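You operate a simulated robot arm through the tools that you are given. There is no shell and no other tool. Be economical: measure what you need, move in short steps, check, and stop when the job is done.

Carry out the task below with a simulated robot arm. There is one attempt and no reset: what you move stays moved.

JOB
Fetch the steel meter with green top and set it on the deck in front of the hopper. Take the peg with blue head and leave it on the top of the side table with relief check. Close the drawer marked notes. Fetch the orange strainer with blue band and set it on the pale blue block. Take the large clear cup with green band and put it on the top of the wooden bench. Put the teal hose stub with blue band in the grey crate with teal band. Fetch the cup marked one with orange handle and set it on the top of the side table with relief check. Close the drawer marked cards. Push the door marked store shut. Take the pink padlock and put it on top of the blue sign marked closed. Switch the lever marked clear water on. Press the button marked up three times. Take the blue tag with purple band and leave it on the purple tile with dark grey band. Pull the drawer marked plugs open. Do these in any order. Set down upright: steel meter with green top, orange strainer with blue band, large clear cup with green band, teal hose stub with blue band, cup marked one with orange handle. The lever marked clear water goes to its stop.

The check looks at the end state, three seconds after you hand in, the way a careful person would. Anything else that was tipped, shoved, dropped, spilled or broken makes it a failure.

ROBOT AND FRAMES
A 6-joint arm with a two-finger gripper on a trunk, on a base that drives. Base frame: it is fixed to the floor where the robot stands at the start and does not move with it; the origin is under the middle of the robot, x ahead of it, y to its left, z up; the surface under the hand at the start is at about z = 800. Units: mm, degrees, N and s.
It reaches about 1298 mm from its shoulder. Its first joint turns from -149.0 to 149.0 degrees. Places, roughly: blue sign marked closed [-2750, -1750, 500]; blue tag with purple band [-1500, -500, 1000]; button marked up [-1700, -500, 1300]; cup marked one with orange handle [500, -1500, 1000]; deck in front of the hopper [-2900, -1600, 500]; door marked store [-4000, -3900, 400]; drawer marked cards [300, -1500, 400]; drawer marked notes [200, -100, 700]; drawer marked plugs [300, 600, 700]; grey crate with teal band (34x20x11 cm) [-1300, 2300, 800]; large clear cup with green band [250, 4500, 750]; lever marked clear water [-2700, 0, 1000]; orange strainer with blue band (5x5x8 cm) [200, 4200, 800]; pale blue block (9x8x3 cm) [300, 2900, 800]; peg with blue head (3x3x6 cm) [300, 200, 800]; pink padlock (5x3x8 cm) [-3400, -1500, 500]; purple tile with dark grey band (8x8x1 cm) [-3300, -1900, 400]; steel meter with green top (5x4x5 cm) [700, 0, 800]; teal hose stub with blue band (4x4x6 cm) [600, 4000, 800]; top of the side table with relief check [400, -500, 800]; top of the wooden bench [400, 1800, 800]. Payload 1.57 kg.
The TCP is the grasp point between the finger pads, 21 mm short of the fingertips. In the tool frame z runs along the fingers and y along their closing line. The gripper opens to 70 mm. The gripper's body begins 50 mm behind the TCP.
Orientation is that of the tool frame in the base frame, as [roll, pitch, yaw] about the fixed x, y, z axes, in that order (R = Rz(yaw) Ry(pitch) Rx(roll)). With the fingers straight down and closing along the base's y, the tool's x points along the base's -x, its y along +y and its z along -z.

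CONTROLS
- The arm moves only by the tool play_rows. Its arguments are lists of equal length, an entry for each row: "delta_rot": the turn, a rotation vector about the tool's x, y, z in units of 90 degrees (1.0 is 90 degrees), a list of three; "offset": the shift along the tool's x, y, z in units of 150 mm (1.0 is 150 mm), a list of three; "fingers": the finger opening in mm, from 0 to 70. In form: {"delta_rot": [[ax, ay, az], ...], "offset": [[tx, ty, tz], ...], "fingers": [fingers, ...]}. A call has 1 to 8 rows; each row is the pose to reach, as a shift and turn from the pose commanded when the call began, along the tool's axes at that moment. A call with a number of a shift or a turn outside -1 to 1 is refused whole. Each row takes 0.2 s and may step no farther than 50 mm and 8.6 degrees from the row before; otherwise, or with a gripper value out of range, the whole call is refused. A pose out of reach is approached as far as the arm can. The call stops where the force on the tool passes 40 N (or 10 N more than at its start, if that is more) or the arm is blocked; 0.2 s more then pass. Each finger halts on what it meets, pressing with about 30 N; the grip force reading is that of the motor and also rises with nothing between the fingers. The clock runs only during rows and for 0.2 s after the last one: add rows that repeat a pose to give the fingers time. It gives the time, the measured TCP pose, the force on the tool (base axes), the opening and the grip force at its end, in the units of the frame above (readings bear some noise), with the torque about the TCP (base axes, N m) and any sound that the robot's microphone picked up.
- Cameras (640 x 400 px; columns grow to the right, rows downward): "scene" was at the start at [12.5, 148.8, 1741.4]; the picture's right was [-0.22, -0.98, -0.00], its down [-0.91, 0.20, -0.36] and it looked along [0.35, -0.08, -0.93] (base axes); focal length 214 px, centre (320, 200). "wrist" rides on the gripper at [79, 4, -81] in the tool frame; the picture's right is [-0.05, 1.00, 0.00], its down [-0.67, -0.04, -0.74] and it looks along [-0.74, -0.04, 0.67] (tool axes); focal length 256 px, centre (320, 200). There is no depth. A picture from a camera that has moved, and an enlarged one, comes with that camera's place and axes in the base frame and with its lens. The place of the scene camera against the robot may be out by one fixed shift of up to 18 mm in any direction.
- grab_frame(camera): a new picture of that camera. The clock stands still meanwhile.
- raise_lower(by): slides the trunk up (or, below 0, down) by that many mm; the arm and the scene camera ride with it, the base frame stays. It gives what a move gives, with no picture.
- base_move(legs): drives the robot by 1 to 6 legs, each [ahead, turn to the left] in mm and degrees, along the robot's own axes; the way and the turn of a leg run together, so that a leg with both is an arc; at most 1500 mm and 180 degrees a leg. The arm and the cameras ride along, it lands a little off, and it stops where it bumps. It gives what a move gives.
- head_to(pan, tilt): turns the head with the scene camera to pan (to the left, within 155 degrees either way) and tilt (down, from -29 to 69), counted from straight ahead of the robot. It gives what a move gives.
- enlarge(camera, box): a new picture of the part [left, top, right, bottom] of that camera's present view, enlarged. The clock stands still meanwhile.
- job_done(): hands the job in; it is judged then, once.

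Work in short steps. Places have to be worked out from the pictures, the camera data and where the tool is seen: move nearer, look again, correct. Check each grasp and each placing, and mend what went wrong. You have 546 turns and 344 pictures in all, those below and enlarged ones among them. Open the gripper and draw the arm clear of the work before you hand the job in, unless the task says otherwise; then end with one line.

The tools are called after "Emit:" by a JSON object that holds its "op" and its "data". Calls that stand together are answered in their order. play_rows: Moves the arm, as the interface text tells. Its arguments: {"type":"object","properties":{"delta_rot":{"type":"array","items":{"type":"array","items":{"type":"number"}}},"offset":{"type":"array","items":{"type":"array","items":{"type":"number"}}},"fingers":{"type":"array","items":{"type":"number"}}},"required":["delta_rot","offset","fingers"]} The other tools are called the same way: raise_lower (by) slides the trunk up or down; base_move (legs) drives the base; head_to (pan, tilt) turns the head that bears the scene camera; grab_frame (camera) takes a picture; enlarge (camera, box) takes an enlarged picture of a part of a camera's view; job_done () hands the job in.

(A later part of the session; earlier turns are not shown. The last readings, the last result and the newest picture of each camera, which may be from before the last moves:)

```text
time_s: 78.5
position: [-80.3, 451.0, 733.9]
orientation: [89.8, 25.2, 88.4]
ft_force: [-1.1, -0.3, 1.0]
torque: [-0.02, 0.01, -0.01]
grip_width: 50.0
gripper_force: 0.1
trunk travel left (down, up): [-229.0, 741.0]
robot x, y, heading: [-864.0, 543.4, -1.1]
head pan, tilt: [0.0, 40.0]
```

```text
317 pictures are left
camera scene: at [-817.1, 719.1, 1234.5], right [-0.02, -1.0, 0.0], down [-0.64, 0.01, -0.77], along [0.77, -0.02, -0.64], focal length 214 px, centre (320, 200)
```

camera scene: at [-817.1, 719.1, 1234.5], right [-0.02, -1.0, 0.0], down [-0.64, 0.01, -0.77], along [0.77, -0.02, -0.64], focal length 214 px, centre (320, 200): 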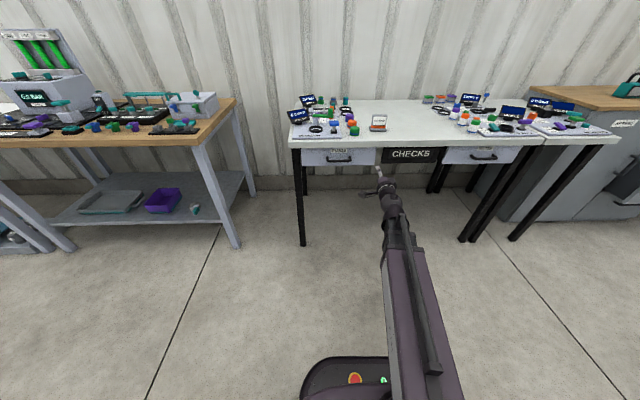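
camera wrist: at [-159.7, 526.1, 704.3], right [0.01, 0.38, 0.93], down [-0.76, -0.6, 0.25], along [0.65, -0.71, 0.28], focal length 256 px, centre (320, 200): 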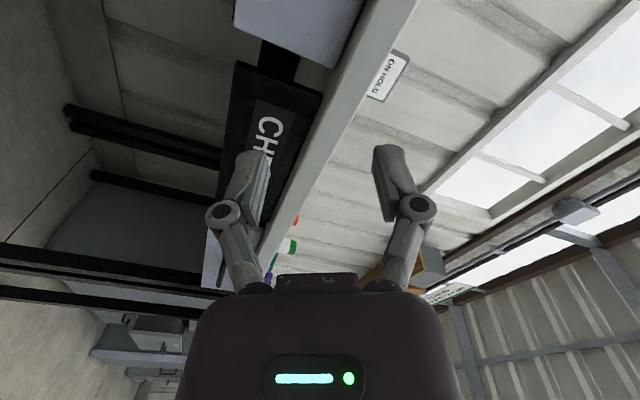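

Plugs handle estimated at (95, 577, 700). Finish the roll and move in line with it.

Emit:
{"op": "play_rows", "data": {"delta_rot": [[0, 0, 0.07], [0, 0, 0.14], [0, 0, 0.21], [0, 0, 0.28]], "offset": [[0.214, 0.037, 0], [0.43, 0.075, 0], [0.64, 0.112, 0], [0.857, 0.15, 0]], "fingers": [50, 50, 50, 50]}}

Emit:
{"op": "grab_frame", "data": {"camera": "wrist"}}

```text
time_s: 79.5
position: [-74.8, 576.1, 735.2]
orientation: [89.9, -0.1, 88.4]
ft_force: [0.4, 0.0, 0.3]
torque: [0.01, 0.04, -0.01]
grip_width: 50.0
gripper_force: 0.1
out of reach, approached as far as the arm can: row 1, 2, 3, 4
trunk travel left (down, up): [-229.0, 741.0]
robot x, y, heading: [-864.7, 541.3, -1.1]
head pan, tilt: [0.0, 40.0]
```

```text
316 pictures are left
camera wrist: at [-154.8, 657.2, 738.3], right [0.0, -0.05, 1.0], down [-0.76, -0.65, -0.04], along [0.65, -0.76, -0.04], focal length 256 px, centre (320, 200)
```

wrist: 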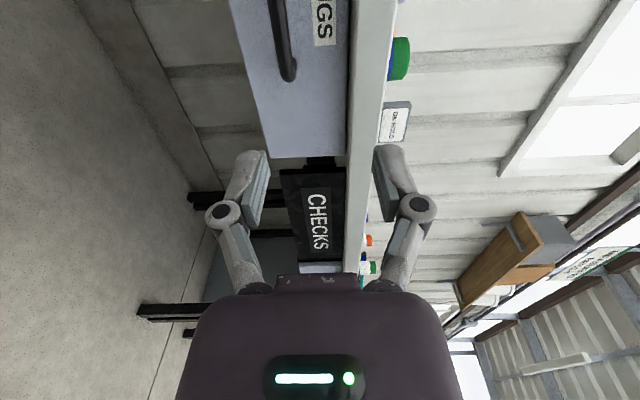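

Handle's near end at y≈550, z≈703, so its centre is y≈605. Shift left 28 mm, lower trunk 33 mm.

Emit:
{"op": "play_rows", "data": {"delta_rot": [[0, 0, 0]], "offset": [[0.19, 0, 0]], "fingers": [50]}}

Emit:
{"op": "raise_lower", "data": {"by": -33}}

Emit:
{"op": "play_rows", "data": {"delta_rot": [[0, 0, 0], [0, 0, 0], [0, 0, 0]], "offset": [[0, 0, 0.2], [0, 0, 0.4], [0, 0, 0.6]], "fingers": [50, 50, 50]}}

Emit:
{"op": "grab_frame", "data": {"camera": "wrist"}}

```text
time_s: 79.9
position: [-76.9, 605.8, 734.7]
orientation: [89.9, 0.0, 88.5]
ft_force: [-0.6, -0.9, -0.9]
torque: [-0.02, 0.01, 0.04]
grip_width: 49.9
gripper_force: 0.1
trunk travel left (down, up): [-229.0, 741.0]
robot x, y, heading: [-863.8, 541.8, -1.3]
head pan, tilt: [0.0, 40.0]
```

```text
time_s: 80.7
position: [-76.5, 604.6, 701.2]
orientation: [90.0, 0.1, 88.5]
ft_force: [-0.1, -0.2, -0.1]
torque: [0.0, 0.02, -0.01]
grip_width: 49.9
gripper_force: 0.1
trunk travel left (down, up): [-196.0, 774.0]
robot x, y, heading: [-862.2, 546.8, -1.3]
head pan, tilt: [0.0, 40.0]
```

```text
time_s: 81.5
position: [14.6, 601.4, 701.0]
orientation: [89.9, 0.1, 88.6]
ft_force: [-0.9, 0.3, 0.7]
torque: [0.01, -0.01, -0.01]
grip_width: 49.9
gripper_force: 0.1
trunk travel left (down, up): [-196.0, 774.0]
robot x, y, heading: [-862.3, 546.3, -1.2]
head pan, tilt: [0.0, 40.0]
```

```text
315 pictures are left
camera wrist: at [-65.2, 683.0, 705.3], right [0.0, -0.05, 1.0], down [-0.76, -0.65, -0.04], along [0.65, -0.76, -0.04], focal length 256 px, centre (320, 200)
```

wrist: 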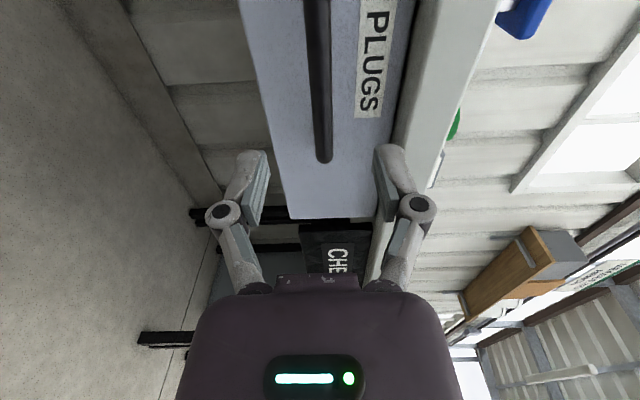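

Bar is centred between the fingers. Advance 78 mm and close.

Emit:
{"op": "play_rows", "data": {"delta_rot": [[0, 0, 0], [0, 0, 0], [0, 0, 0]], "offset": [[0, 0, 0.2], [0, 0, 0.4], [0, 0, 0.5]], "fingers": [50, 50, 50]}}

Emit:
{"op": "grab_frame", "data": {"camera": "wrist"}}

```text
time_s: 82.3
position: [89.0, 598.9, 701.3]
orientation: [89.9, 0.1, 88.5]
ft_force: [-1.0, -0.6, -0.5]
torque: [-0.01, 0.01, 0.02]
grip_width: 49.8
gripper_force: 0.1
trunk travel left (down, up): [-196.0, 774.0]
robot x, y, heading: [-864.3, 543.9, -1.4]
head pan, tilt: [0.0, 40.0]
```

```text
314 pictures are left
camera wrist: at [9.9, 681.1, 705.1], right [0.0, -0.05, 1.0], down [-0.76, -0.65, -0.04], along [0.65, -0.76, -0.04], focal length 256 px, centre (320, 200)
```

wrist: 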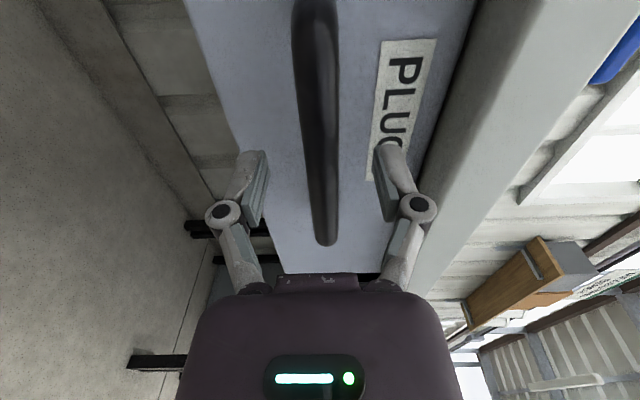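

Bar lies at x≈93, at the TCP. Close on it.

Emit:
{"op": "play_rows", "data": {"delta_rot": [[0, 0, 0], [0, 0, 0], [0, 0, 0], [0, 0, 0]], "offset": [[0, 0, 0.03], [0, 0, 0.03], [0, 0, 0.03], [0, 0, 0.03]], "fingers": [30, 10, 0, 0]}}

Emit:
{"op": "play_rows", "data": {"delta_rot": [[0, 0, 0], [0, 0, 0], [0, 0, 0], [0, 0, 0], [0, 0, 0]], "offset": [[0, 0, -0.15], [0, 0, -0.3], [0, 0, -0.45], [0, 0, -0.6], [0, 0, -0.75]], "fingers": [0, 0, 0, 0, 0]}}

Emit:
{"op": "grab_frame", "data": {"camera": "scene"}}

```text
time_s: 83.3
position: [92.8, 601.2, 703.9]
orientation: [89.8, 0.2, 88.5]
ft_force: [0.7, 0.1, 13.8]
torque: [0.0, 0.05, -0.01]
grip_width: 12.9
gripper_force: 31.6
trunk travel left (down, up): [-196.0, 774.0]
robot x, y, heading: [-863.0, 546.2, -1.1]
head pan, tilt: [0.0, 40.0]
```

```text
time_s: 84.5
position: [-21.7, 600.8, 703.3]
orientation: [89.9, 0.0, 88.1]
ft_force: [-0.5, -31.3, 19.3]
torque: [0.05, 0.08, 0.09]
grip_width: 12.9
gripper_force: 31.9
trunk travel left (down, up): [-196.0, 774.0]
robot x, y, heading: [-862.5, 546.6, -1.2]
head pan, tilt: [0.0, 40.0]
```

```text
313 pictures are left
camera scene: at [-818.8, 717.2, 1201.9], right [-0.02, -1.0, 0.0], down [-0.64, 0.01, -0.77], along [0.77, -0.01, -0.64], focal length 214 px, centre (320, 200)
```

scene: 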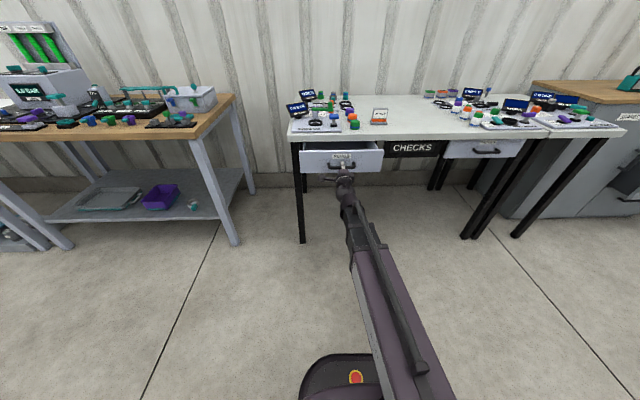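

Drawer is open ~115 mm with some side load; pull 60 mm more while relieving the sideways force.

Emit:
{"op": "play_rows", "data": {"delta_rot": [[0, 0, 0], [0, 0, 0], [0, 0, 0], [0, 0, 0]], "offset": [[-0.023, 0, 0], [-0.027, 0, -0.13], [-0.03, 0, -0.27], [-0.033, 0, -0.4]], "fingers": [0, 0, 0, 0]}}

Emit:
{"op": "enlarge", "data": {"camera": "scene", "box": [270, 80, 430, 220]}}

```text
time_s: 85.5
position: [-81.8, 598.9, 703.1]
orientation: [89.6, 0.0, 88.5]
ft_force: [-1.3, -11.7, 19.6]
torque: [0.06, 0.04, -0.69]
grip_width: 12.9
gripper_force: 32.4
trunk travel left (down, up): [-196.0, 774.0]
robot x, y, heading: [-863.9, 545.9, -1.3]
head pan, tilt: [0.0, 40.0]
```

```text
2.86 times, centred on (350, 150) of scene
camera zoom: at [-818.7, 718.3, 1201.7], right [-0.02, -1.0, 0.0], down [-0.64, 0.01, -0.77], along [0.77, -0.02, -0.64], focal length 613 px, centre (234, 343)
```

zoom: 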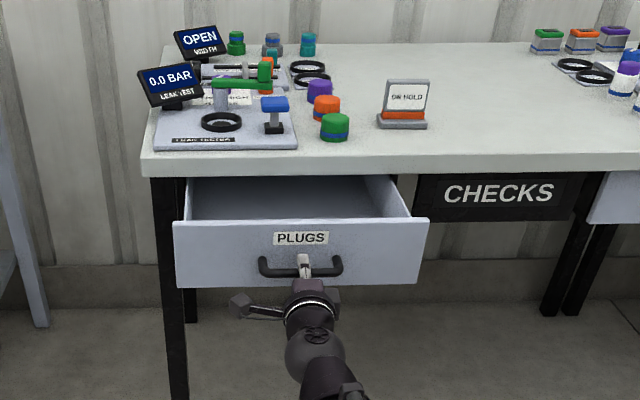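

Open ~175 mm; pull a bit more to see if there is a stop.

Emit:
{"op": "play_rows", "data": {"delta_rot": [[0, 0, 0], [0, 0, 0], [0, 0, 0], [0, 0, 0]], "offset": [[-0.01, 0, -0.1], [-0.013, 0, -0.2], [-0.016, 0, -0.3], [-0.02, 0, -0.4]], "fingers": [0, 0, 0, 0]}}

```text
time_s: 86.5
position: [-142.6, 599.3, 702.2]
orientation: [89.8, 0.1, 88.8]
ft_force: [-1.6, 18.0, 23.0]
torque: [0.05, 0.09, 0.01]
grip_width: 12.9
gripper_force: 32.2
trunk travel left (down, up): [-196.0, 774.0]
robot x, y, heading: [-863.2, 543.1, -1.4]
head pan, tilt: [0.0, 40.0]
```

Open 235 mm — plenty. Release and back the base away.

Emit:
{"op": "play_rows", "data": {"delta_rot": [[0, 0, 0], [0, 0, 0], [0, 0, 0]], "offset": [[0, 0, 0], [0, 0, 0], [0, 0, 0]], "fingers": [30, 50, 50]}}

Emit:
{"op": "base_move", "data": {"legs": [[-250, 0]]}}

Emit:
{"op": "grab_frame", "data": {"camera": "scene"}}

```text
time_s: 87.3
position: [-140.7, 598.2, 701.0]
orientation: [89.9, 0.1, 88.6]
ft_force: [-0.3, 0.3, 0.3]
torque: [-0.01, -0.02, 0.01]
grip_width: 50.0
gripper_force: 0.0
trunk travel left (down, up): [-196.0, 774.0]
robot x, y, heading: [-860.1, 545.9, -1.3]
head pan, tilt: [0.0, 40.0]
```

```text
time_s: 89.4
position: [-391.0, 605.3, 702.0]
orientation: [89.9, 0.1, 88.6]
ft_force: [-0.1, 0.6, 0.0]
torque: [0.0, 0.0, 0.0]
grip_width: 50.1
gripper_force: 0.0
trunk travel left (down, up): [-196.0, 774.0]
robot x, y, heading: [-1114.8, 550.4, -0.7]
head pan, tilt: [0.0, 40.0]
```

```text
311 pictures are left
camera scene: at [-1068.4, 724.2, 1201.5], right [-0.02, -1.0, 0.0], down [-0.64, 0.01, -0.77], along [0.77, -0.01, -0.64], focal length 214 px, centre (320, 200)
```

scene: 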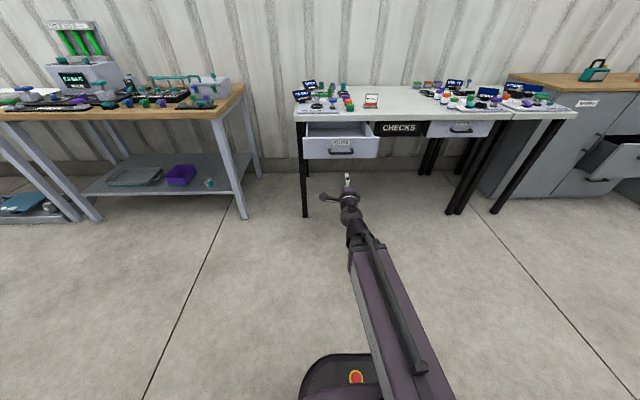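

Plugs is open. Now drive to the right, in front of the cupboard with the cards drawer.

Emit:
{"op": "base_move", "data": {"legs": [[0, -79], [1500, 0], [480, 0], [0, 79]]}}

Emit:
{"op": "grab_frame", "data": {"camera": "scene"}}

```text
time_s: 111.4
position: [-3.9, -1267.8, 702.7]
orientation: [89.8, 0.1, 91.8]
ft_force: [-0.3, -0.1, 0.6]
torque: [0.03, -0.04, 0.03]
grip_width: 50.0
gripper_force: 0.1
trunk travel left (down, up): [-196.0, 774.0]
robot x, y, heading: [-722.6, -1319.5, 1.4]
head pan, tilt: [0.0, 40.0]
```

```text
310 pictures are left
camera scene: at [-687.2, -1144.5, 1201.6], right [0.02, -1.0, 0.0], down [-0.64, -0.02, -0.77], along [0.77, 0.02, -0.64], focal length 214 px, centre (320, 200)
```

scene: 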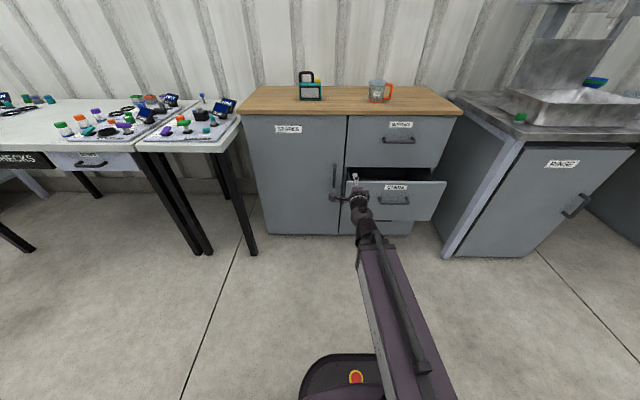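

Cards front panel spans y≈−1250…−1730 around z≈550. Lower the trunk, close fingers and move sideways to its centre.

Emit:
{"op": "raise_lower", "data": {"by": -120}}

Emit:
{"op": "play_rows", "data": {"delta_rot": [[0, 0, 0], [0, 0, 0], [0, 0, 0], [0, 0, 0]], "offset": [[-0.25, 0, 0], [-0.5, 0, 0], [-0.75, 0, 0], [-1, 0, 0]], "fingers": [30, 0, 0, 0]}}

Emit:
{"op": "play_rows", "data": {"delta_rot": [[0, 0, 0], [0, 0, 0]], "offset": [[-0.25, 0, 0], [-0.48, 0, 0]], "fingers": [0, 0]}}

Emit:
{"op": "grab_frame", "data": {"camera": "scene"}}

Emit:
{"op": "grab_frame", "data": {"camera": "wrist"}}

```text
time_s: 112.9
position: [-4.4, -1268.0, 582.0]
orientation: [89.9, 0.1, 91.7]
ft_force: [0.5, 0.4, -0.1]
torque: [0.0, -0.01, 0.02]
grip_width: 49.9
gripper_force: 0.0
trunk travel left (down, up): [-76.0, 894.0]
robot x, y, heading: [-727.8, -1318.4, 1.1]
head pan, tilt: [0.0, 40.0]
```

```text
time_s: 113.9
position: [-1.8, -1416.2, 581.1]
orientation: [89.9, 0.1, 91.7]
ft_force: [-0.3, -0.3, 0.3]
torque: [0.01, -0.02, 0.0]
grip_width: 0.0
gripper_force: 28.9
out of reach, approached as far as the arm can: row 1
trunk travel left (down, up): [-76.0, 894.0]
robot x, y, heading: [-731.8, -1313.2, 1.5]
head pan, tilt: [0.0, 40.0]
```

```text
time_s: 114.5
position: [2.6, -1488.4, 583.0]
orientation: [89.8, 0.1, 91.7]
ft_force: [0.2, 0.1, -0.4]
torque: [0.04, -0.03, -0.02]
grip_width: 0.0
gripper_force: 28.6
trunk travel left (down, up): [-76.0, 894.0]
robot x, y, heading: [-728.9, -1316.6, 1.4]
head pan, tilt: [0.0, 40.0]
```

```text
309 pictures are left
camera scene: at [-686.7, -1144.4, 1081.5], right [0.02, -1.0, 0.0], down [-0.64, -0.02, -0.77], along [0.77, 0.02, -0.64], focal length 214 px, centre (320, 200)
```

scene: 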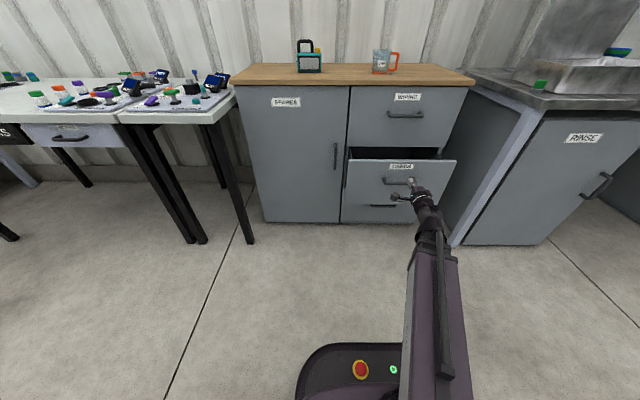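

```text
308 pictures are left
camera wrist: at [-81.0, -1412.0, 585.2], right [0.0, -0.05, 1.0], down [-0.72, -0.69, -0.04], along [0.69, -0.72, -0.04], focal length 256 px, centre (320, 200)
```

wrist: 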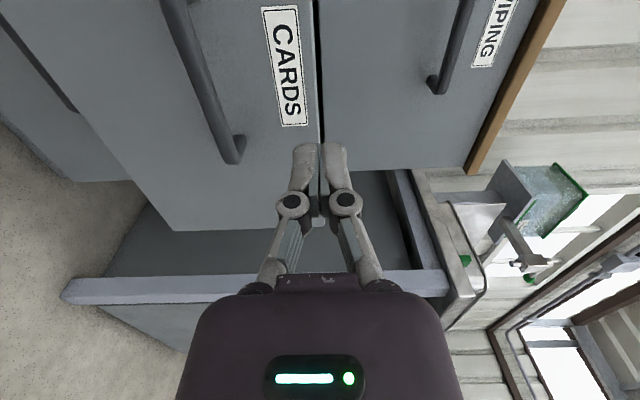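

Panel top edge is near z≈575, label z≈548, handle ≈480. Lower 35 mm and push.

Emit:
{"op": "raise_lower", "data": {"by": -36}}

Emit:
{"op": "play_rows", "data": {"delta_rot": [[0, 0, 0], [0, 0, 0], [0, 0, 0], [0, 0, 0], [0, 0, 0]], "offset": [[0, 0, 0.2], [0, 0, 0.4], [0, 0, 0.6], [0, 0, 0.8], [0, 0, 1]], "fingers": [0, 0, 0, 0, 0]}}

Emit:
{"op": "grab_frame", "data": {"camera": "wrist"}}

```text
time_s: 115.3
position: [1.9, -1488.6, 545.4]
orientation: [89.8, 0.0, 91.7]
ft_force: [0.0, 0.0, 0.7]
torque: [0.01, 0.0, 0.01]
grip_width: 0.0
gripper_force: 29.2
trunk travel left (down, up): [-40.0, 930.0]
robot x, y, heading: [-727.2, -1323.7, 1.4]
head pan, tilt: [0.0, 40.0]
```

```text
time_s: 116.5
position: [152.0, -1483.4, 546.5]
orientation: [89.9, 0.1, 91.7]
ft_force: [0.2, -0.6, 1.0]
torque: [-0.03, -0.01, 0.02]
grip_width: 0.0
gripper_force: 28.9
trunk travel left (down, up): [-40.0, 930.0]
robot x, y, heading: [-726.9, -1323.0, 1.6]
head pan, tilt: [0.0, 40.0]
```

```text
307 pictures are left
camera wrist: at [68.7, -1407.9, 549.2], right [0.0, -0.05, 1.0], down [-0.73, -0.69, -0.04], along [0.69, -0.72, -0.04], focal length 256 px, centre (320, 200)
```

wrist: 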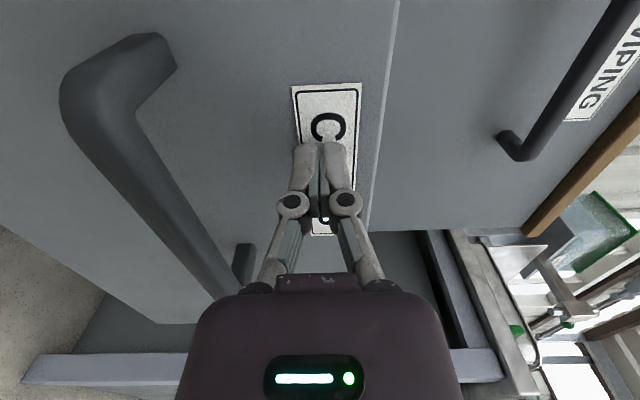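

On target. Continue pushing.

Emit:
{"op": "play_rows", "data": {"delta_rot": [[0, 0, 0], [0, 0, 0], [0, 0, 0], [0, 0, 0], [0, 0, 0], [0, 0, 0], [0, 0, 0], [0, 0, 0]], "offset": [[0, 0, 0.12], [0, 0, 0.24], [0, 0, 0.36], [0, 0, 0.48], [0, 0, 0.6], [0, 0, 0.72], [0, 0, 0.84], [0, 0, 0.96]], "fingers": [0, 0, 0, 0, 0, 0, 0, 0]}}

Emit:
{"op": "grab_frame", "data": {"camera": "wrist"}}

```text
time_s: 118.3
position: [296.7, -1481.2, 545.2]
orientation: [89.8, -0.1, 91.6]
ft_force: [-0.9, 0.9, 0.4]
torque: [0.02, 0.0, 0.0]
grip_width: 0.1
gripper_force: 28.4
trunk travel left (down, up): [-40.0, 930.0]
robot x, y, heading: [-727.8, -1321.9, 1.3]
head pan, tilt: [0.0, 40.0]
```

```text
306 pictures are left
camera wrist: at [213.2, -1403.9, 549.3], right [0.0, -0.05, 1.0], down [-0.73, -0.69, -0.04], along [0.69, -0.72, -0.04], focal length 256 px, centre (320, 200)
```

wrist: 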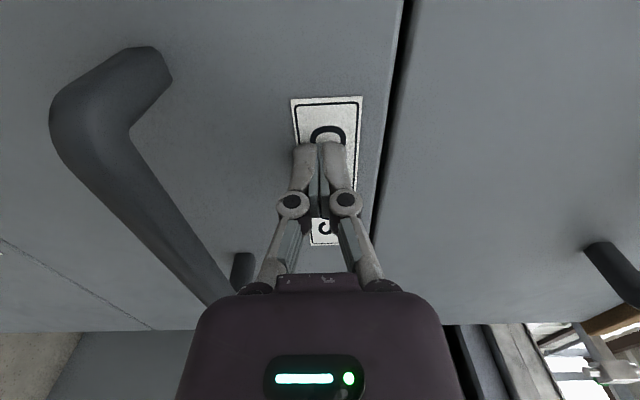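

Nearly flush. Push on until it stops.

Emit:
{"op": "play_rows", "data": {"delta_rot": [[0, 0, 0], [0, 0, 0], [0, 0, 0], [0, 0, 0], [0, 0, 0], [0, 0, 0], [0, 0, 0], [0, 0, 0]], "offset": [[0, 0, 0.06], [0, 0, 0.12], [0, 0, 0.18], [0, 0, 0.24], [0, 0, 0.3], [0, 0, 0.36], [0, 0, 0.42], [0, 0, 0.48]], "fingers": [0, 0, 0, 0, 0, 0, 0, 0]}}

Emit:
{"op": "grab_frame", "data": {"camera": "wrist"}}

```text
time_s: 118.7
position: [297.8, -1480.3, 545.0]
orientation: [89.9, 0.1, 91.5]
ft_force: [-3.6, -0.2, -1.4]
torque: [0.04, 0.04, 0.0]
grip_width: 6.1
gripper_force: 28.9
trunk travel left (down, up): [-40.0, 930.0]
robot x, y, heading: [-726.3, -1318.5, 1.8]
head pan, tilt: [0.0, 40.0]
stopped in row 1: the force on the tool passed its limit at 56 N (the readings are from after the stop); the commanded pose is now the measured one
```

```text
305 pictures are left
camera wrist: at [214.1, -1403.7, 549.3], right [0.0, -0.05, 1.0], down [-0.73, -0.69, -0.04], along [0.69, -0.72, -0.04], focal length 256 px, centre (320, 200)
```

wrist: 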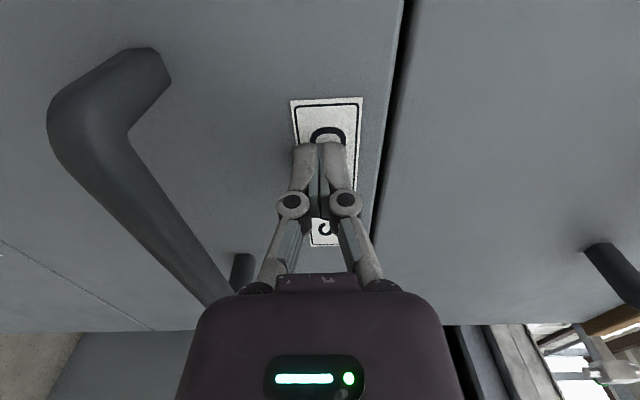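

Cards drawer shut. Retract and raise for the cup on the cupboard top.

Emit:
{"op": "play_rows", "data": {"delta_rot": [[0, 0, 0], [0, 0, 0], [0, 0, 0], [0, 0, 0]], "offset": [[0, 0, -0.25], [0, 0, -0.5], [0, 0, -0.75], [0, 0, -1]], "fingers": [0, 0, 0, 0]}}

Emit:
{"op": "play_rows", "data": {"delta_rot": [[0, 0, 0], [0, 0, 0], [0, 0, 0], [0, 0, 0]], "offset": [[0, 0, -0.25], [0, 0, -0.5], [0, 0, -0.75], [0, 0, -0.9]], "fingers": [0, 0, 0, 0]}}

Emit:
{"op": "raise_lower", "data": {"by": 400}}

Emit:
{"op": "raise_lower", "data": {"by": 250}}

Emit:
{"op": "enlarge", "data": {"camera": "scene", "box": [220, 60, 480, 220]}}

```text
time_s: 119.7
position: [145.3, -1484.4, 545.7]
orientation: [89.8, 0.1, 91.5]
ft_force: [0.1, -0.2, -0.3]
torque: [0.01, 0.01, -0.01]
grip_width: 0.0
gripper_force: 28.6
trunk travel left (down, up): [-40.0, 930.0]
robot x, y, heading: [-726.2, -1319.6, 1.5]
head pan, tilt: [0.0, 40.0]
```

```text
time_s: 120.7
position: [12.2, -1488.7, 544.9]
orientation: [89.9, 0.0, 91.6]
ft_force: [-0.5, -0.1, -0.4]
torque: [0.01, -0.01, -0.01]
grip_width: 0.0
gripper_force: 29.0
trunk travel left (down, up): [-40.0, 930.0]
robot x, y, heading: [-724.7, -1321.4, 1.4]
head pan, tilt: [0.0, 40.0]
```

```text
time_s: 124.5
position: [12.4, -1489.3, 945.6]
orientation: [89.9, 0.1, 91.7]
ft_force: [0.4, -0.3, 0.5]
torque: [0.02, 0.01, -0.04]
grip_width: 0.2
gripper_force: 28.7
trunk travel left (down, up): [-440.0, 530.0]
robot x, y, heading: [-722.9, -1320.6, 1.3]
head pan, tilt: [0.0, 40.0]
```

```text
time_s: 127.1
position: [12.4, -1489.7, 1195.4]
orientation: [89.9, 0.1, 91.7]
ft_force: [0.3, 0.0, -0.4]
torque: [0.05, 0.01, -0.04]
grip_width: 0.0
gripper_force: 28.7
trunk travel left (down, up): [-690.0, 280.0]
robot x, y, heading: [-730.4, -1323.3, 1.4]
head pan, tilt: [0.0, 40.0]
```

```text
2.46 times, centred on (350, 140) of scene
camera zoom: at [-686.8, -1144.5, 1695.5], right [0.02, -1.0, 0.0], down [-0.64, -0.02, -0.77], along [0.77, 0.02, -0.64], focal length 528 px, centre (246, 348)
```

zoom: 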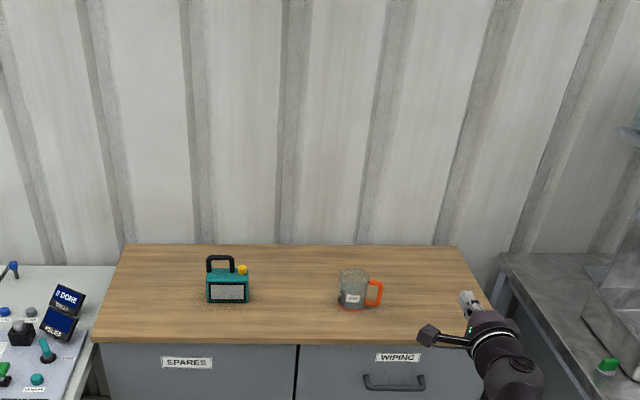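

Cup at about (456, −1391), rim gripping on the +y side seems best. Turn the hand to point down (120° about a diagonal axis, two calls).

Emit:
{"op": "play_rows", "data": {"delta_rot": [[0.048, 0.048, -0.048], [0.096, 0.096, -0.096], [0.144, 0.144, -0.144], [0.192, 0.192, -0.192], [0.24, 0.24, -0.24], [0.288, 0.288, -0.288], [0.336, 0.336, -0.336], [0.385, 0.385, -0.385]], "offset": [[0, 0, 0.1], [0, 0, 0.2], [0, 0, 0.3], [0, 0, 0.4], [0, 0, 0.5], [0, 0, 0.6], [0, 0, 0.7], [0, 0, 0.8]], "fingers": [0, 0, 0, 0, 0, 0, 0, 0]}}

Emit:
{"op": "play_rows", "data": {"delta_rot": [[0.048, 0.048, -0.048], [0.096, 0.096, -0.096], [0.144, 0.144, -0.144], [0.192, 0.192, -0.192], [0.24, 0.24, -0.24], [0.288, 0.288, -0.288], [0.336, 0.336, -0.336], [0.385, 0.385, -0.385]], "offset": [[0, 0, 0], [0, 0, 0], [0, 0, 0], [0, 0, 0], [0, 0, 0], [0, 0, 0], [0, 0, 0], [0, 0, 0]], "fingers": [0, 0, 0, 0, 0, 10, 30, 40]}}

Emit:
{"op": "grab_frame", "data": {"camera": "wrist"}}

```text
time_s: 128.9
position: [133.9, -1485.7, 1070.8]
orientation: [135.1, 19.5, 136.7]
ft_force: [0.3, 0.0, -0.6]
torque: [0.0, -0.02, -0.01]
grip_width: 0.0
gripper_force: 28.6
out of reach, approached as far as the arm can: row 1, 2, 3, 4, 5, 6, 7, 8
trunk travel left (down, up): [-690.0, 280.0]
robot x, y, heading: [-727.1, -1320.1, 1.2]
head pan, tilt: [0.0, 40.0]
```

```text
time_s: 130.7
position: [130.8, -1487.5, 1008.6]
orientation: [-179.8, -0.1, -178.3]
ft_force: [-0.1, -0.2, 0.4]
torque: [0.0, -0.01, -0.02]
grip_width: 39.9
gripper_force: 0.1
out of reach, approached as far as the arm can: row 1, 2, 3, 4, 5, 6, 7, 8
trunk travel left (down, up): [-690.0, 280.0]
robot x, y, heading: [-727.6, -1320.2, 1.2]
head pan, tilt: [0.0, 40.0]
```

```text
303 pictures are left
camera wrist: at [51.3, -1485.0, 1089.8], right [0.02, 1.0, 0.0], down [0.67, -0.01, 0.74], along [0.74, -0.02, -0.67], focal length 256 px, centre (320, 200)
```

wrist: 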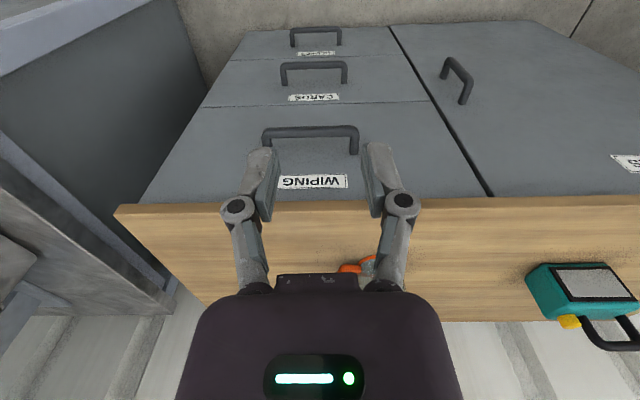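

I now understand: the arm keeps its wrist at fixed height over the trunk, so all height changes go by trunk. Raise 190 mm and look at the cup.

Emit:
{"op": "raise_lower", "data": {"by": 190}}

Emit:
{"op": "grab_frame", "data": {"camera": "wrist"}}

```text
time_s: 132.8
position: [131.4, -1485.6, 1198.5]
orientation: [-179.9, 0.0, -178.3]
ft_force: [0.2, -0.3, 0.1]
torque: [-0.03, 0.04, 0.01]
grip_width: 39.8
gripper_force: 0.1
trunk travel left (down, up): [-880.0, 90.0]
robot x, y, heading: [-728.4, -1323.5, 1.3]
head pan, tilt: [0.0, 40.0]
```

```text
302 pictures are left
camera wrist: at [51.2, -1484.7, 1279.7], right [0.02, 1.0, 0.0], down [0.67, -0.01, 0.75], along [0.75, -0.02, -0.67], focal length 256 px, centre (320, 200)
```

wrist: 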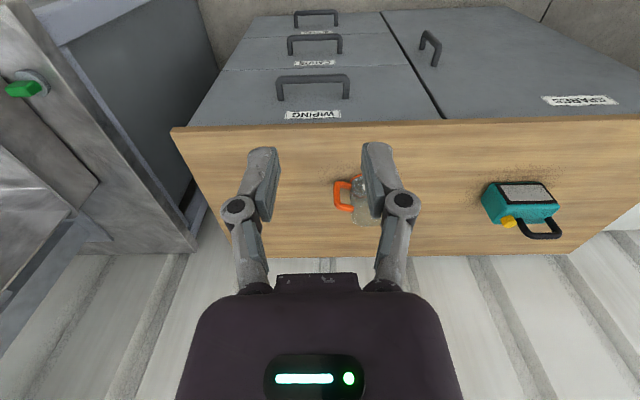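

Cup base ~ (440, −1400). Move the hand nearer for an exact look.

Emit:
{"op": "play_rows", "data": {"delta_rot": [[0, 0, 0], [0, 0, 0], [0, 0, 0], [0, 0, 0]], "offset": [[-0.25, 0.12, 0], [-0.5, 0.25, 0], [-0.75, 0.37, 0], [-0.9, 0.5, 0]], "fingers": [40, 40, 50, 60]}}

Emit:
{"op": "enlarge", "data": {"camera": "wrist", "box": [220, 0, 460, 160]}}

```text
time_s: 133.8
position: [263.6, -1410.1, 1198.7]
orientation: [-179.9, 0.0, -178.4]
ft_force: [-0.1, -0.6, 0.1]
torque: [-0.05, 0.02, -0.01]
grip_width: 59.9
gripper_force: 0.0
trunk travel left (down, up): [-880.0, 90.0]
robot x, y, heading: [-728.1, -1321.0, 1.4]
head pan, tilt: [0.0, 40.0]
```

```text
2.50 times, centred on (340, 80) of wrist
camera zoom: at [184.0, -1407.8, 1279.7], right [0.02, 1.0, 0.0], down [0.67, -0.01, 0.75], along [0.75, -0.02, -0.67], focal length 640 px, centre (270, 500)
```

zoom: 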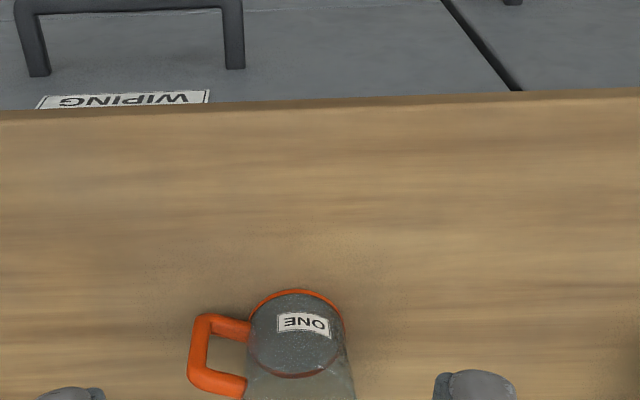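

Emit:
{"op": "enlarge", "data": {"camera": "wrist", "box": [260, 90, 420, 190]}}

```text
4.00 times, centred on (340, 140) of wrist
camera zoom: at [184.0, -1407.8, 1279.7], right [0.02, 1.0, 0.0], down [0.67, -0.01, 0.75], along [0.75, -0.02, -0.67], focal length 1024 px, centre (240, 440)
```

zoom: 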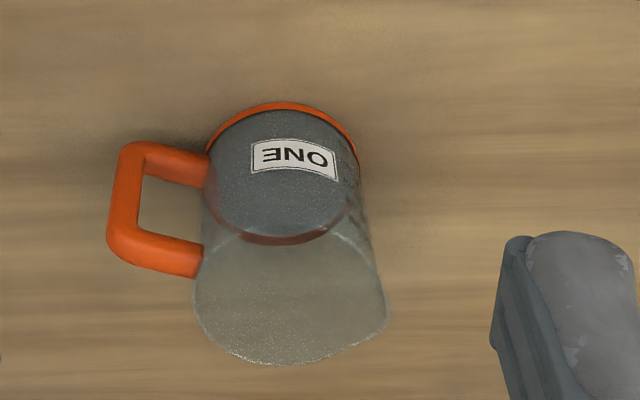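

Cup: base centre (439, −1397), rim z≈978, rim radius 37. Move so the +y rim (y≈−1360) is between the fingers.

Emit:
{"op": "play_rows", "data": {"delta_rot": [[0, 0, 0], [0, 0, 0], [0, 0, 0], [0, 0, 0], [0, 0, 0]], "offset": [[-0.22, 0.06, 0], [-0.44, 0.12, 0], [-0.66, 0.18, 0], [-0.88, 0.25, 0], [-1, 0.307, 0]], "fingers": [50, 40, 40, 40, 40]}}

Emit:
{"op": "play_rows", "data": {"delta_rot": [[0, 0, 0]], "offset": [[-0.176, 0, 0]], "fingers": [40]}}

Emit:
{"op": "raise_lower", "data": {"by": -150}}

Emit:
{"op": "grab_frame", "data": {"camera": "wrist"}}

```text
time_s: 135.0
position: [414.2, -1358.9, 1198.9]
orientation: [-179.9, 0.0, -178.4]
ft_force: [0.2, 0.4, 0.2]
torque: [-0.03, -0.01, -0.03]
grip_width: 39.9
gripper_force: 0.0
trunk travel left (down, up): [-880.0, 90.0]
robot x, y, heading: [-724.1, -1320.0, 1.2]
head pan, tilt: [0.0, 40.0]
```

```text
time_s: 135.4
position: [437.9, -1357.3, 1198.1]
orientation: [-179.9, 0.1, -178.3]
ft_force: [-0.8, -0.3, -0.4]
torque: [0.02, -0.02, -0.04]
grip_width: 39.9
gripper_force: 0.1
out of reach, approached as far as the arm can: row 1
trunk travel left (down, up): [-880.0, 90.0]
robot x, y, heading: [-721.8, -1318.8, 1.4]
head pan, tilt: [0.0, 40.0]
```

```text
time_s: 137.1
position: [436.1, -1356.3, 1049.5]
orientation: [-179.9, 0.1, -178.2]
ft_force: [-0.4, 0.3, 0.1]
torque: [0.02, 0.0, -0.03]
grip_width: 39.9
gripper_force: 0.1
trunk travel left (down, up): [-730.0, 240.0]
robot x, y, heading: [-722.3, -1319.8, 1.4]
head pan, tilt: [0.0, 40.0]
```

```text
299 pictures are left
camera wrist: at [356.3, -1354.7, 1129.7], right [0.02, 1.0, 0.0], down [0.67, -0.01, 0.75], along [0.75, -0.02, -0.67], focal length 256 px, centre (320, 200)
```

wrist: 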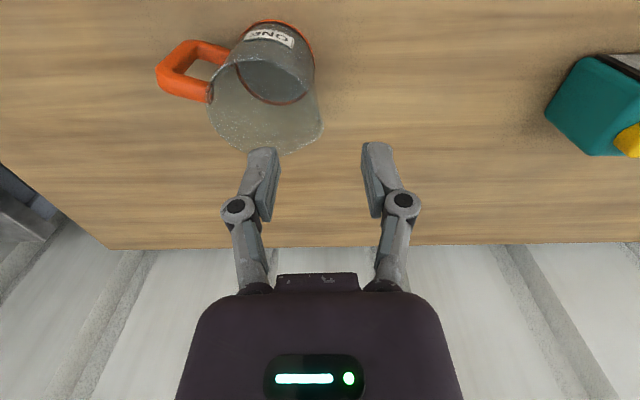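

Rim edge at y≈−1355 lies under the TCP. Lower 80 mm and grip the wall.

Emit:
{"op": "raise_lower", "data": {"by": -80}}

Emit:
{"op": "grab_frame", "data": {"camera": "wrist"}}

```text
time_s: 138.3
position: [436.1, -1355.0, 969.6]
orientation: [-179.9, 0.2, -178.3]
ft_force: [-0.2, -0.3, 0.3]
torque: [0.01, 0.04, 0.01]
grip_width: 40.1
gripper_force: 0.0
trunk travel left (down, up): [-650.0, 320.0]
robot x, y, heading: [-720.8, -1319.3, 1.6]
head pan, tilt: [0.0, 40.0]
```

```text
298 pictures are left
camera wrist: at [356.3, -1354.7, 1049.7], right [0.02, 1.0, 0.0], down [0.67, -0.01, 0.75], along [0.75, -0.02, -0.67], focal length 256 px, centre (320, 200)
```

wrist: 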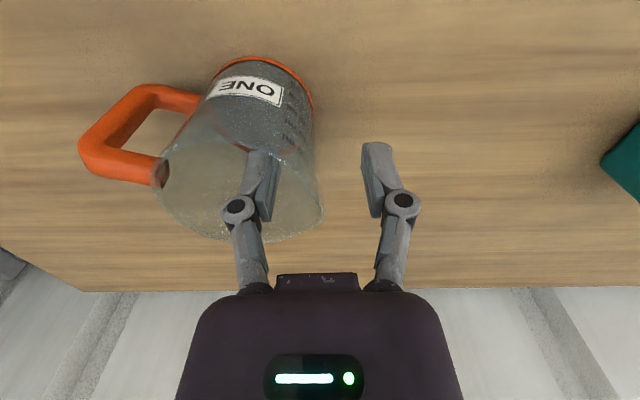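

One finger inside, one outside. Close.

Emit:
{"op": "play_rows", "data": {"delta_rot": [[0, 0, 0], [0, 0, 0], [0, 0, 0], [0, 0, 0]], "offset": [[0, 0, 0], [0, 0, 0], [0, 0, 0], [0, 0, 0]], "fingers": [20, 0, 0, 0]}}

Emit:
{"op": "raise_lower", "data": {"by": 100}}

Emit:
{"op": "grab_frame", "data": {"camera": "wrist"}}

```text
time_s: 139.3
position: [435.3, -1357.2, 969.3]
orientation: [-179.9, 0.1, -178.3]
ft_force: [-0.7, -1.0, 0.7]
torque: [-0.12, 0.0, -0.01]
grip_width: 5.8
gripper_force: 29.9
trunk travel left (down, up): [-650.0, 320.0]
robot x, y, heading: [-724.1, -1320.9, 1.5]
head pan, tilt: [0.0, 40.0]
```

```text
time_s: 140.6
position: [437.0, -1356.5, 1069.4]
orientation: [-179.8, 0.1, -178.2]
ft_force: [-0.3, -0.8, -0.4]
torque: [0.01, 0.01, -0.01]
grip_width: 6.0
gripper_force: 30.0
trunk travel left (down, up): [-750.0, 220.0]
robot x, y, heading: [-724.3, -1320.1, 1.5]
head pan, tilt: [0.0, 40.0]
```

```text
297 pictures are left
camera wrist: at [356.6, -1354.7, 1149.3], right [0.02, 1.0, 0.0], down [0.67, -0.01, 0.75], along [0.75, -0.02, -0.67], focal length 256 px, centre (320, 200)
```

wrist: 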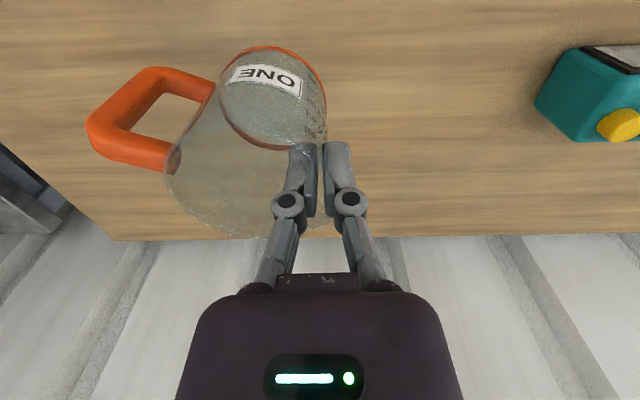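

Cup held. Raise and drive over to the front of the side table (robot target ≈ (−924, −430)).

Emit:
{"op": "raise_lower", "data": {"by": 110}}

Emit:
{"op": "base_move", "data": {"legs": [[-200, 0], [0, 88.5], [900, 0], [0, -90]]}}

Emit:
{"op": "grab_frame", "data": {"camera": "wrist"}}

```text
time_s: 142.1
position: [436.4, -1356.8, 1179.6]
orientation: [-179.9, 0.1, -178.3]
ft_force: [-0.2, 0.1, -0.7]
torque: [0.04, 0.02, 0.0]
grip_width: 6.1
gripper_force: 30.4
trunk travel left (down, up): [-860.0, 110.0]
robot x, y, heading: [-724.9, -1321.8, 1.5]
head pan, tilt: [0.0, 40.0]
```

```text
time_s: 160.6
position: [229.9, -477.9, 1179.4]
orientation: [-179.8, 0.4, -179.6]
ft_force: [-0.1, 1.0, -0.3]
torque: [-0.03, 0.0, 0.01]
grip_width: 6.0
gripper_force: 29.7
trunk travel left (down, up): [-860.0, 110.0]
robot x, y, heading: [-927.6, -386.2, 0.4]
head pan, tilt: [0.0, 40.0]
```

```text
296 pictures are left
camera wrist: at [150.1, -474.0, 1259.4], right [0.05, 1.0, 0.0], down [0.66, -0.03, 0.75], along [0.75, -0.04, -0.66], focal length 256 px, centre (320, 200)
```

wrist: 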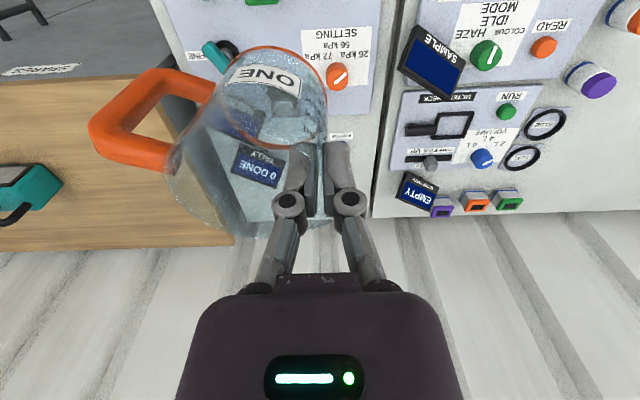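

Target cup centre (600, −480), i.e. TCP (600, −444). Drive ahead 368 mm and adjust.

Emit:
{"op": "base_move", "data": {"legs": [[368, 0]]}}

Emit:
{"op": "grab_frame", "data": {"camera": "wrist"}}

```text
time_s: 163.4
position: [597.2, -479.4, 1176.9]
orientation: [-179.9, 0.4, -179.9]
ft_force: [0.5, 0.8, -1.0]
torque: [0.0, 0.05, -0.03]
grip_width: 5.7
gripper_force: 30.1
trunk travel left (down, up): [-860.0, 110.0]
robot x, y, heading: [-563.4, -385.5, 0.2]
head pan, tilt: [0.0, 40.0]
```

```text
295 pictures are left
camera wrist: at [516.5, -475.0, 1258.6], right [0.05, 1.0, 0.0], down [0.66, -0.03, 0.75], along [0.75, -0.04, -0.66], focal length 256 px, centre (320, 200)
```

wrist: 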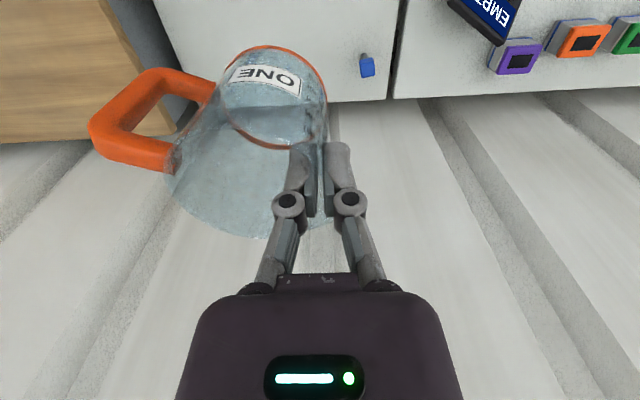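

Shift +y 35 mm and lower in stages.

Emit:
{"op": "play_rows", "data": {"delta_rot": [[0, 0, 0], [0, 0, 0]], "offset": [[0, 0.12, 0], [0, 0.235, 0]], "fingers": [0, 0]}}

Emit:
{"op": "raise_lower", "data": {"by": -260}}

Emit:
{"op": "grab_frame", "data": {"camera": "wrist"}}

```text
time_s: 164.0
position: [594.4, -444.1, 1178.1]
orientation: [-179.9, 0.3, -179.8]
ft_force: [0.4, -1.2, -1.6]
torque: [0.02, 0.01, 0.0]
grip_width: 6.0
gripper_force: 30.2
trunk travel left (down, up): [-860.0, 110.0]
robot x, y, heading: [-563.7, -387.4, 0.3]
head pan, tilt: [0.0, 40.0]
```

```text
time_s: 166.6
position: [595.1, -444.9, 918.8]
orientation: [-179.8, 0.3, -179.8]
ft_force: [-0.1, -0.2, -0.5]
torque: [0.03, 0.02, 0.01]
grip_width: 6.1
gripper_force: 29.8
trunk travel left (down, up): [-600.0, 370.0]
robot x, y, heading: [-563.8, -386.9, 0.3]
head pan, tilt: [0.0, 40.0]
```

```text
294 pictures are left
camera wrist: at [515.8, -440.3, 999.4], right [0.05, 1.0, 0.0], down [0.66, -0.03, 0.75], along [0.75, -0.04, -0.66], focal length 256 px, centre (320, 200)
```

wrist: 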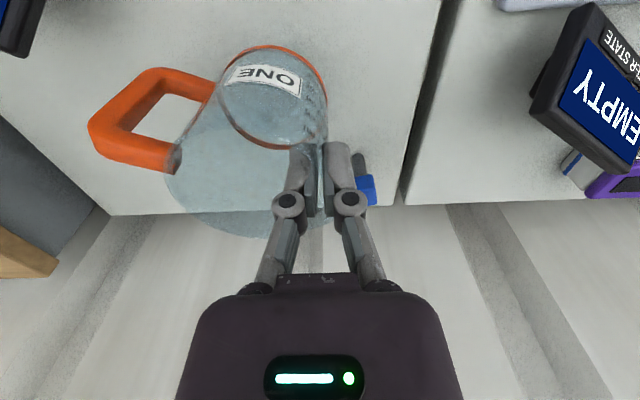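

Clear of the peg. Lower 40, then feel for contact.

Emit:
{"op": "raise_lower", "data": {"by": -41}}

Emit:
{"op": "raise_lower", "data": {"by": -3}}

```text
time_s: 167.4
position: [596.1, -443.2, 881.8]
orientation: [-179.8, 0.7, -179.9]
ft_force: [-1.2, 0.4, 22.0]
torque: [-0.22, 0.07, -0.02]
grip_width: 6.1
gripper_force: 29.2
trunk travel left (down, up): [-560.0, 410.0]
robot x, y, heading: [-563.8, -387.6, 0.5]
head pan, tilt: [0.0, 40.0]
stopped: the force on the tool passed its limit at 43 N (the readings are from after the stop); the commanded pose is now the measured one
```

```text
time_s: 167.9
position: [596.6, -445.0, 879.7]
orientation: [-179.8, 0.8, -179.8]
ft_force: [0.0, -1.3, 28.9]
torque: [-0.32, -0.04, 0.03]
grip_width: 5.9
gripper_force: 29.5
trunk travel left (down, up): [-557.0, 413.0]
robot x, y, heading: [-562.2, -382.1, 0.2]
head pan, tilt: [0.0, 40.0]
```

Contact made. Release slightly and check.

Emit:
{"op": "raise_lower", "data": {"by": 2}}

Emit:
{"op": "play_rows", "data": {"delta_rot": [[0, 0, 0], [0, 0, 0], [0, 0, 0]], "offset": [[0, 0, 0], [0, 0, 0], [0, 0, 0]], "fingers": [20, 30, 36]}}

Emit:
{"op": "grab_frame", "data": {"camera": "wrist"}}

```text
time_s: 168.4
position: [596.3, -443.9, 880.2]
orientation: [-179.7, 0.7, -179.8]
ft_force: [-4.3, -1.7, 12.9]
torque: [-0.22, 0.31, -0.02]
grip_width: 5.8
gripper_force: 30.0
trunk travel left (down, up): [-559.0, 411.0]
robot x, y, heading: [-562.8, -381.3, 0.4]
head pan, tilt: [0.0, 40.0]
```

```text
time_s: 169.2
position: [597.9, -444.0, 877.8]
orientation: [-179.8, 0.6, -179.6]
ft_force: [0.3, -0.5, 0.6]
torque: [0.01, -0.01, -0.04]
grip_width: 35.7
gripper_force: 0.1
trunk travel left (down, up): [-559.0, 411.0]
robot x, y, heading: [-566.9, -389.0, 0.4]
head pan, tilt: [0.0, 40.0]
```

```text
293 pictures are left
camera wrist: at [517.7, -440.0, 957.6], right [0.05, 1.0, 0.0], down [0.66, -0.03, 0.75], along [0.75, -0.04, -0.66], focal length 256 px, centre (320, 200)
```

wrist: 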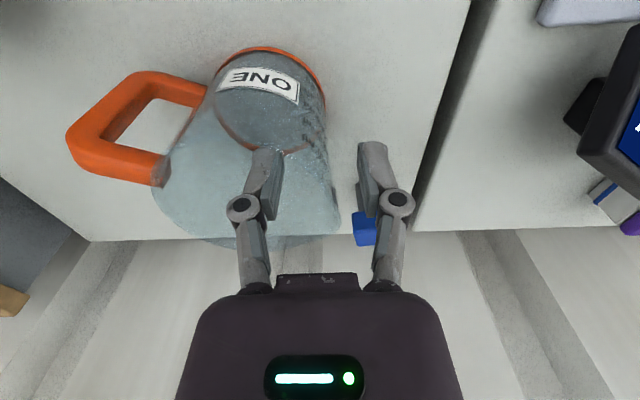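

Cup stands. Raise and go to the green-topped meter (≈ (655, −27)).

Emit:
{"op": "raise_lower", "data": {"by": 260}}

Emit:
{"op": "play_rows", "data": {"delta_rot": [[0, 0, 0], [0, 0, 0], [0, 0, 0], [0, 0, 0]], "offset": [[0, 0.25, 0], [0, 0.5, 0], [0, 0.75, 0], [0, 1, 0]], "fingers": [40, 50, 60, 70]}}

Emit:
{"op": "play_rows", "data": {"delta_rot": [[0, 0, 0], [0, 0, 0], [0, 0, 0], [0, 0, 0]], "offset": [[0.1, 0.25, 0], [0.2, 0.5, 0], [0.3, 0.75, 0], [0.3, 1, 0]], "fingers": [70, 70, 70, 70]}}

Emit:
{"op": "play_rows", "data": {"delta_rot": [[0, 0, 0], [0, 0, 0], [0, 0, 0], [0, 0, 0]], "offset": [[0, 0.25, 0], [0, 0.5, 0], [0, 0.75, 0], [0, 0.8, 0]], "fingers": [70, 70, 70, 70]}}

Emit:
{"op": "grab_frame", "data": {"camera": "wrist"}}

```text
time_s: 171.9
position: [597.7, -443.8, 1138.4]
orientation: [-179.8, 0.6, -179.7]
ft_force: [0.0, -0.4, -0.1]
torque: [0.02, 0.02, 0.03]
grip_width: 36.0
gripper_force: 0.1
trunk travel left (down, up): [-819.0, 151.0]
robot x, y, heading: [-564.5, -384.3, 0.4]
head pan, tilt: [0.0, 40.0]
```

```text
time_s: 172.9
position: [596.9, -294.9, 1137.2]
orientation: [-179.8, 0.6, -179.7]
ft_force: [0.0, 0.2, 0.2]
torque: [0.0, 0.01, 0.01]
grip_width: 70.0
gripper_force: 0.1
trunk travel left (down, up): [-819.0, 151.0]
robot x, y, heading: [-565.1, -386.9, 0.4]
head pan, tilt: [0.0, 40.0]
```

```text
time_s: 173.9
position: [550.2, -142.3, 1137.6]
orientation: [-179.7, 0.6, -179.8]
ft_force: [-0.4, -1.0, 0.0]
torque: [0.01, 0.01, 0.05]
grip_width: 69.8
gripper_force: 0.1
trunk travel left (down, up): [-819.0, 151.0]
robot x, y, heading: [-562.6, -382.8, 0.4]
head pan, tilt: [0.0, 40.0]
```

```text
time_s: 174.9
position: [540.7, -27.7, 1138.7]
orientation: [-179.8, 0.7, -179.8]
ft_force: [-0.3, 0.1, -0.1]
torque: [0.01, 0.01, -0.03]
grip_width: 69.9
gripper_force: 0.0
out of reach, approached as far as the arm can: row 3, 4
trunk travel left (down, up): [-819.0, 151.0]
robot x, y, heading: [-566.2, -386.1, 0.5]
head pan, tilt: [0.0, 40.0]
```

```text
292 pictures are left
camera wrist: at [460.9, -23.3, 1217.6], right [0.05, 1.0, 0.0], down [0.66, -0.03, 0.75], along [0.75, -0.04, -0.66], focal length 256 px, centre (320, 200)
```

wrist: 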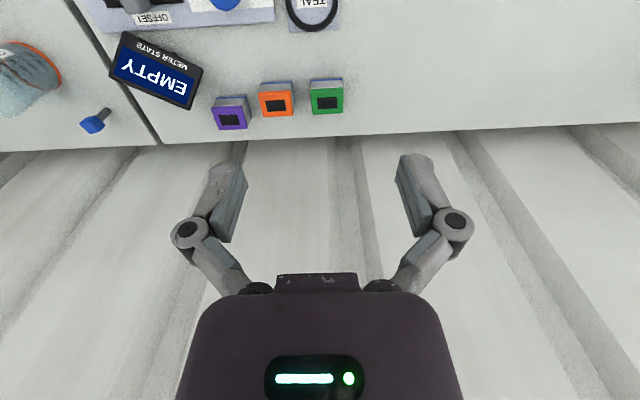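

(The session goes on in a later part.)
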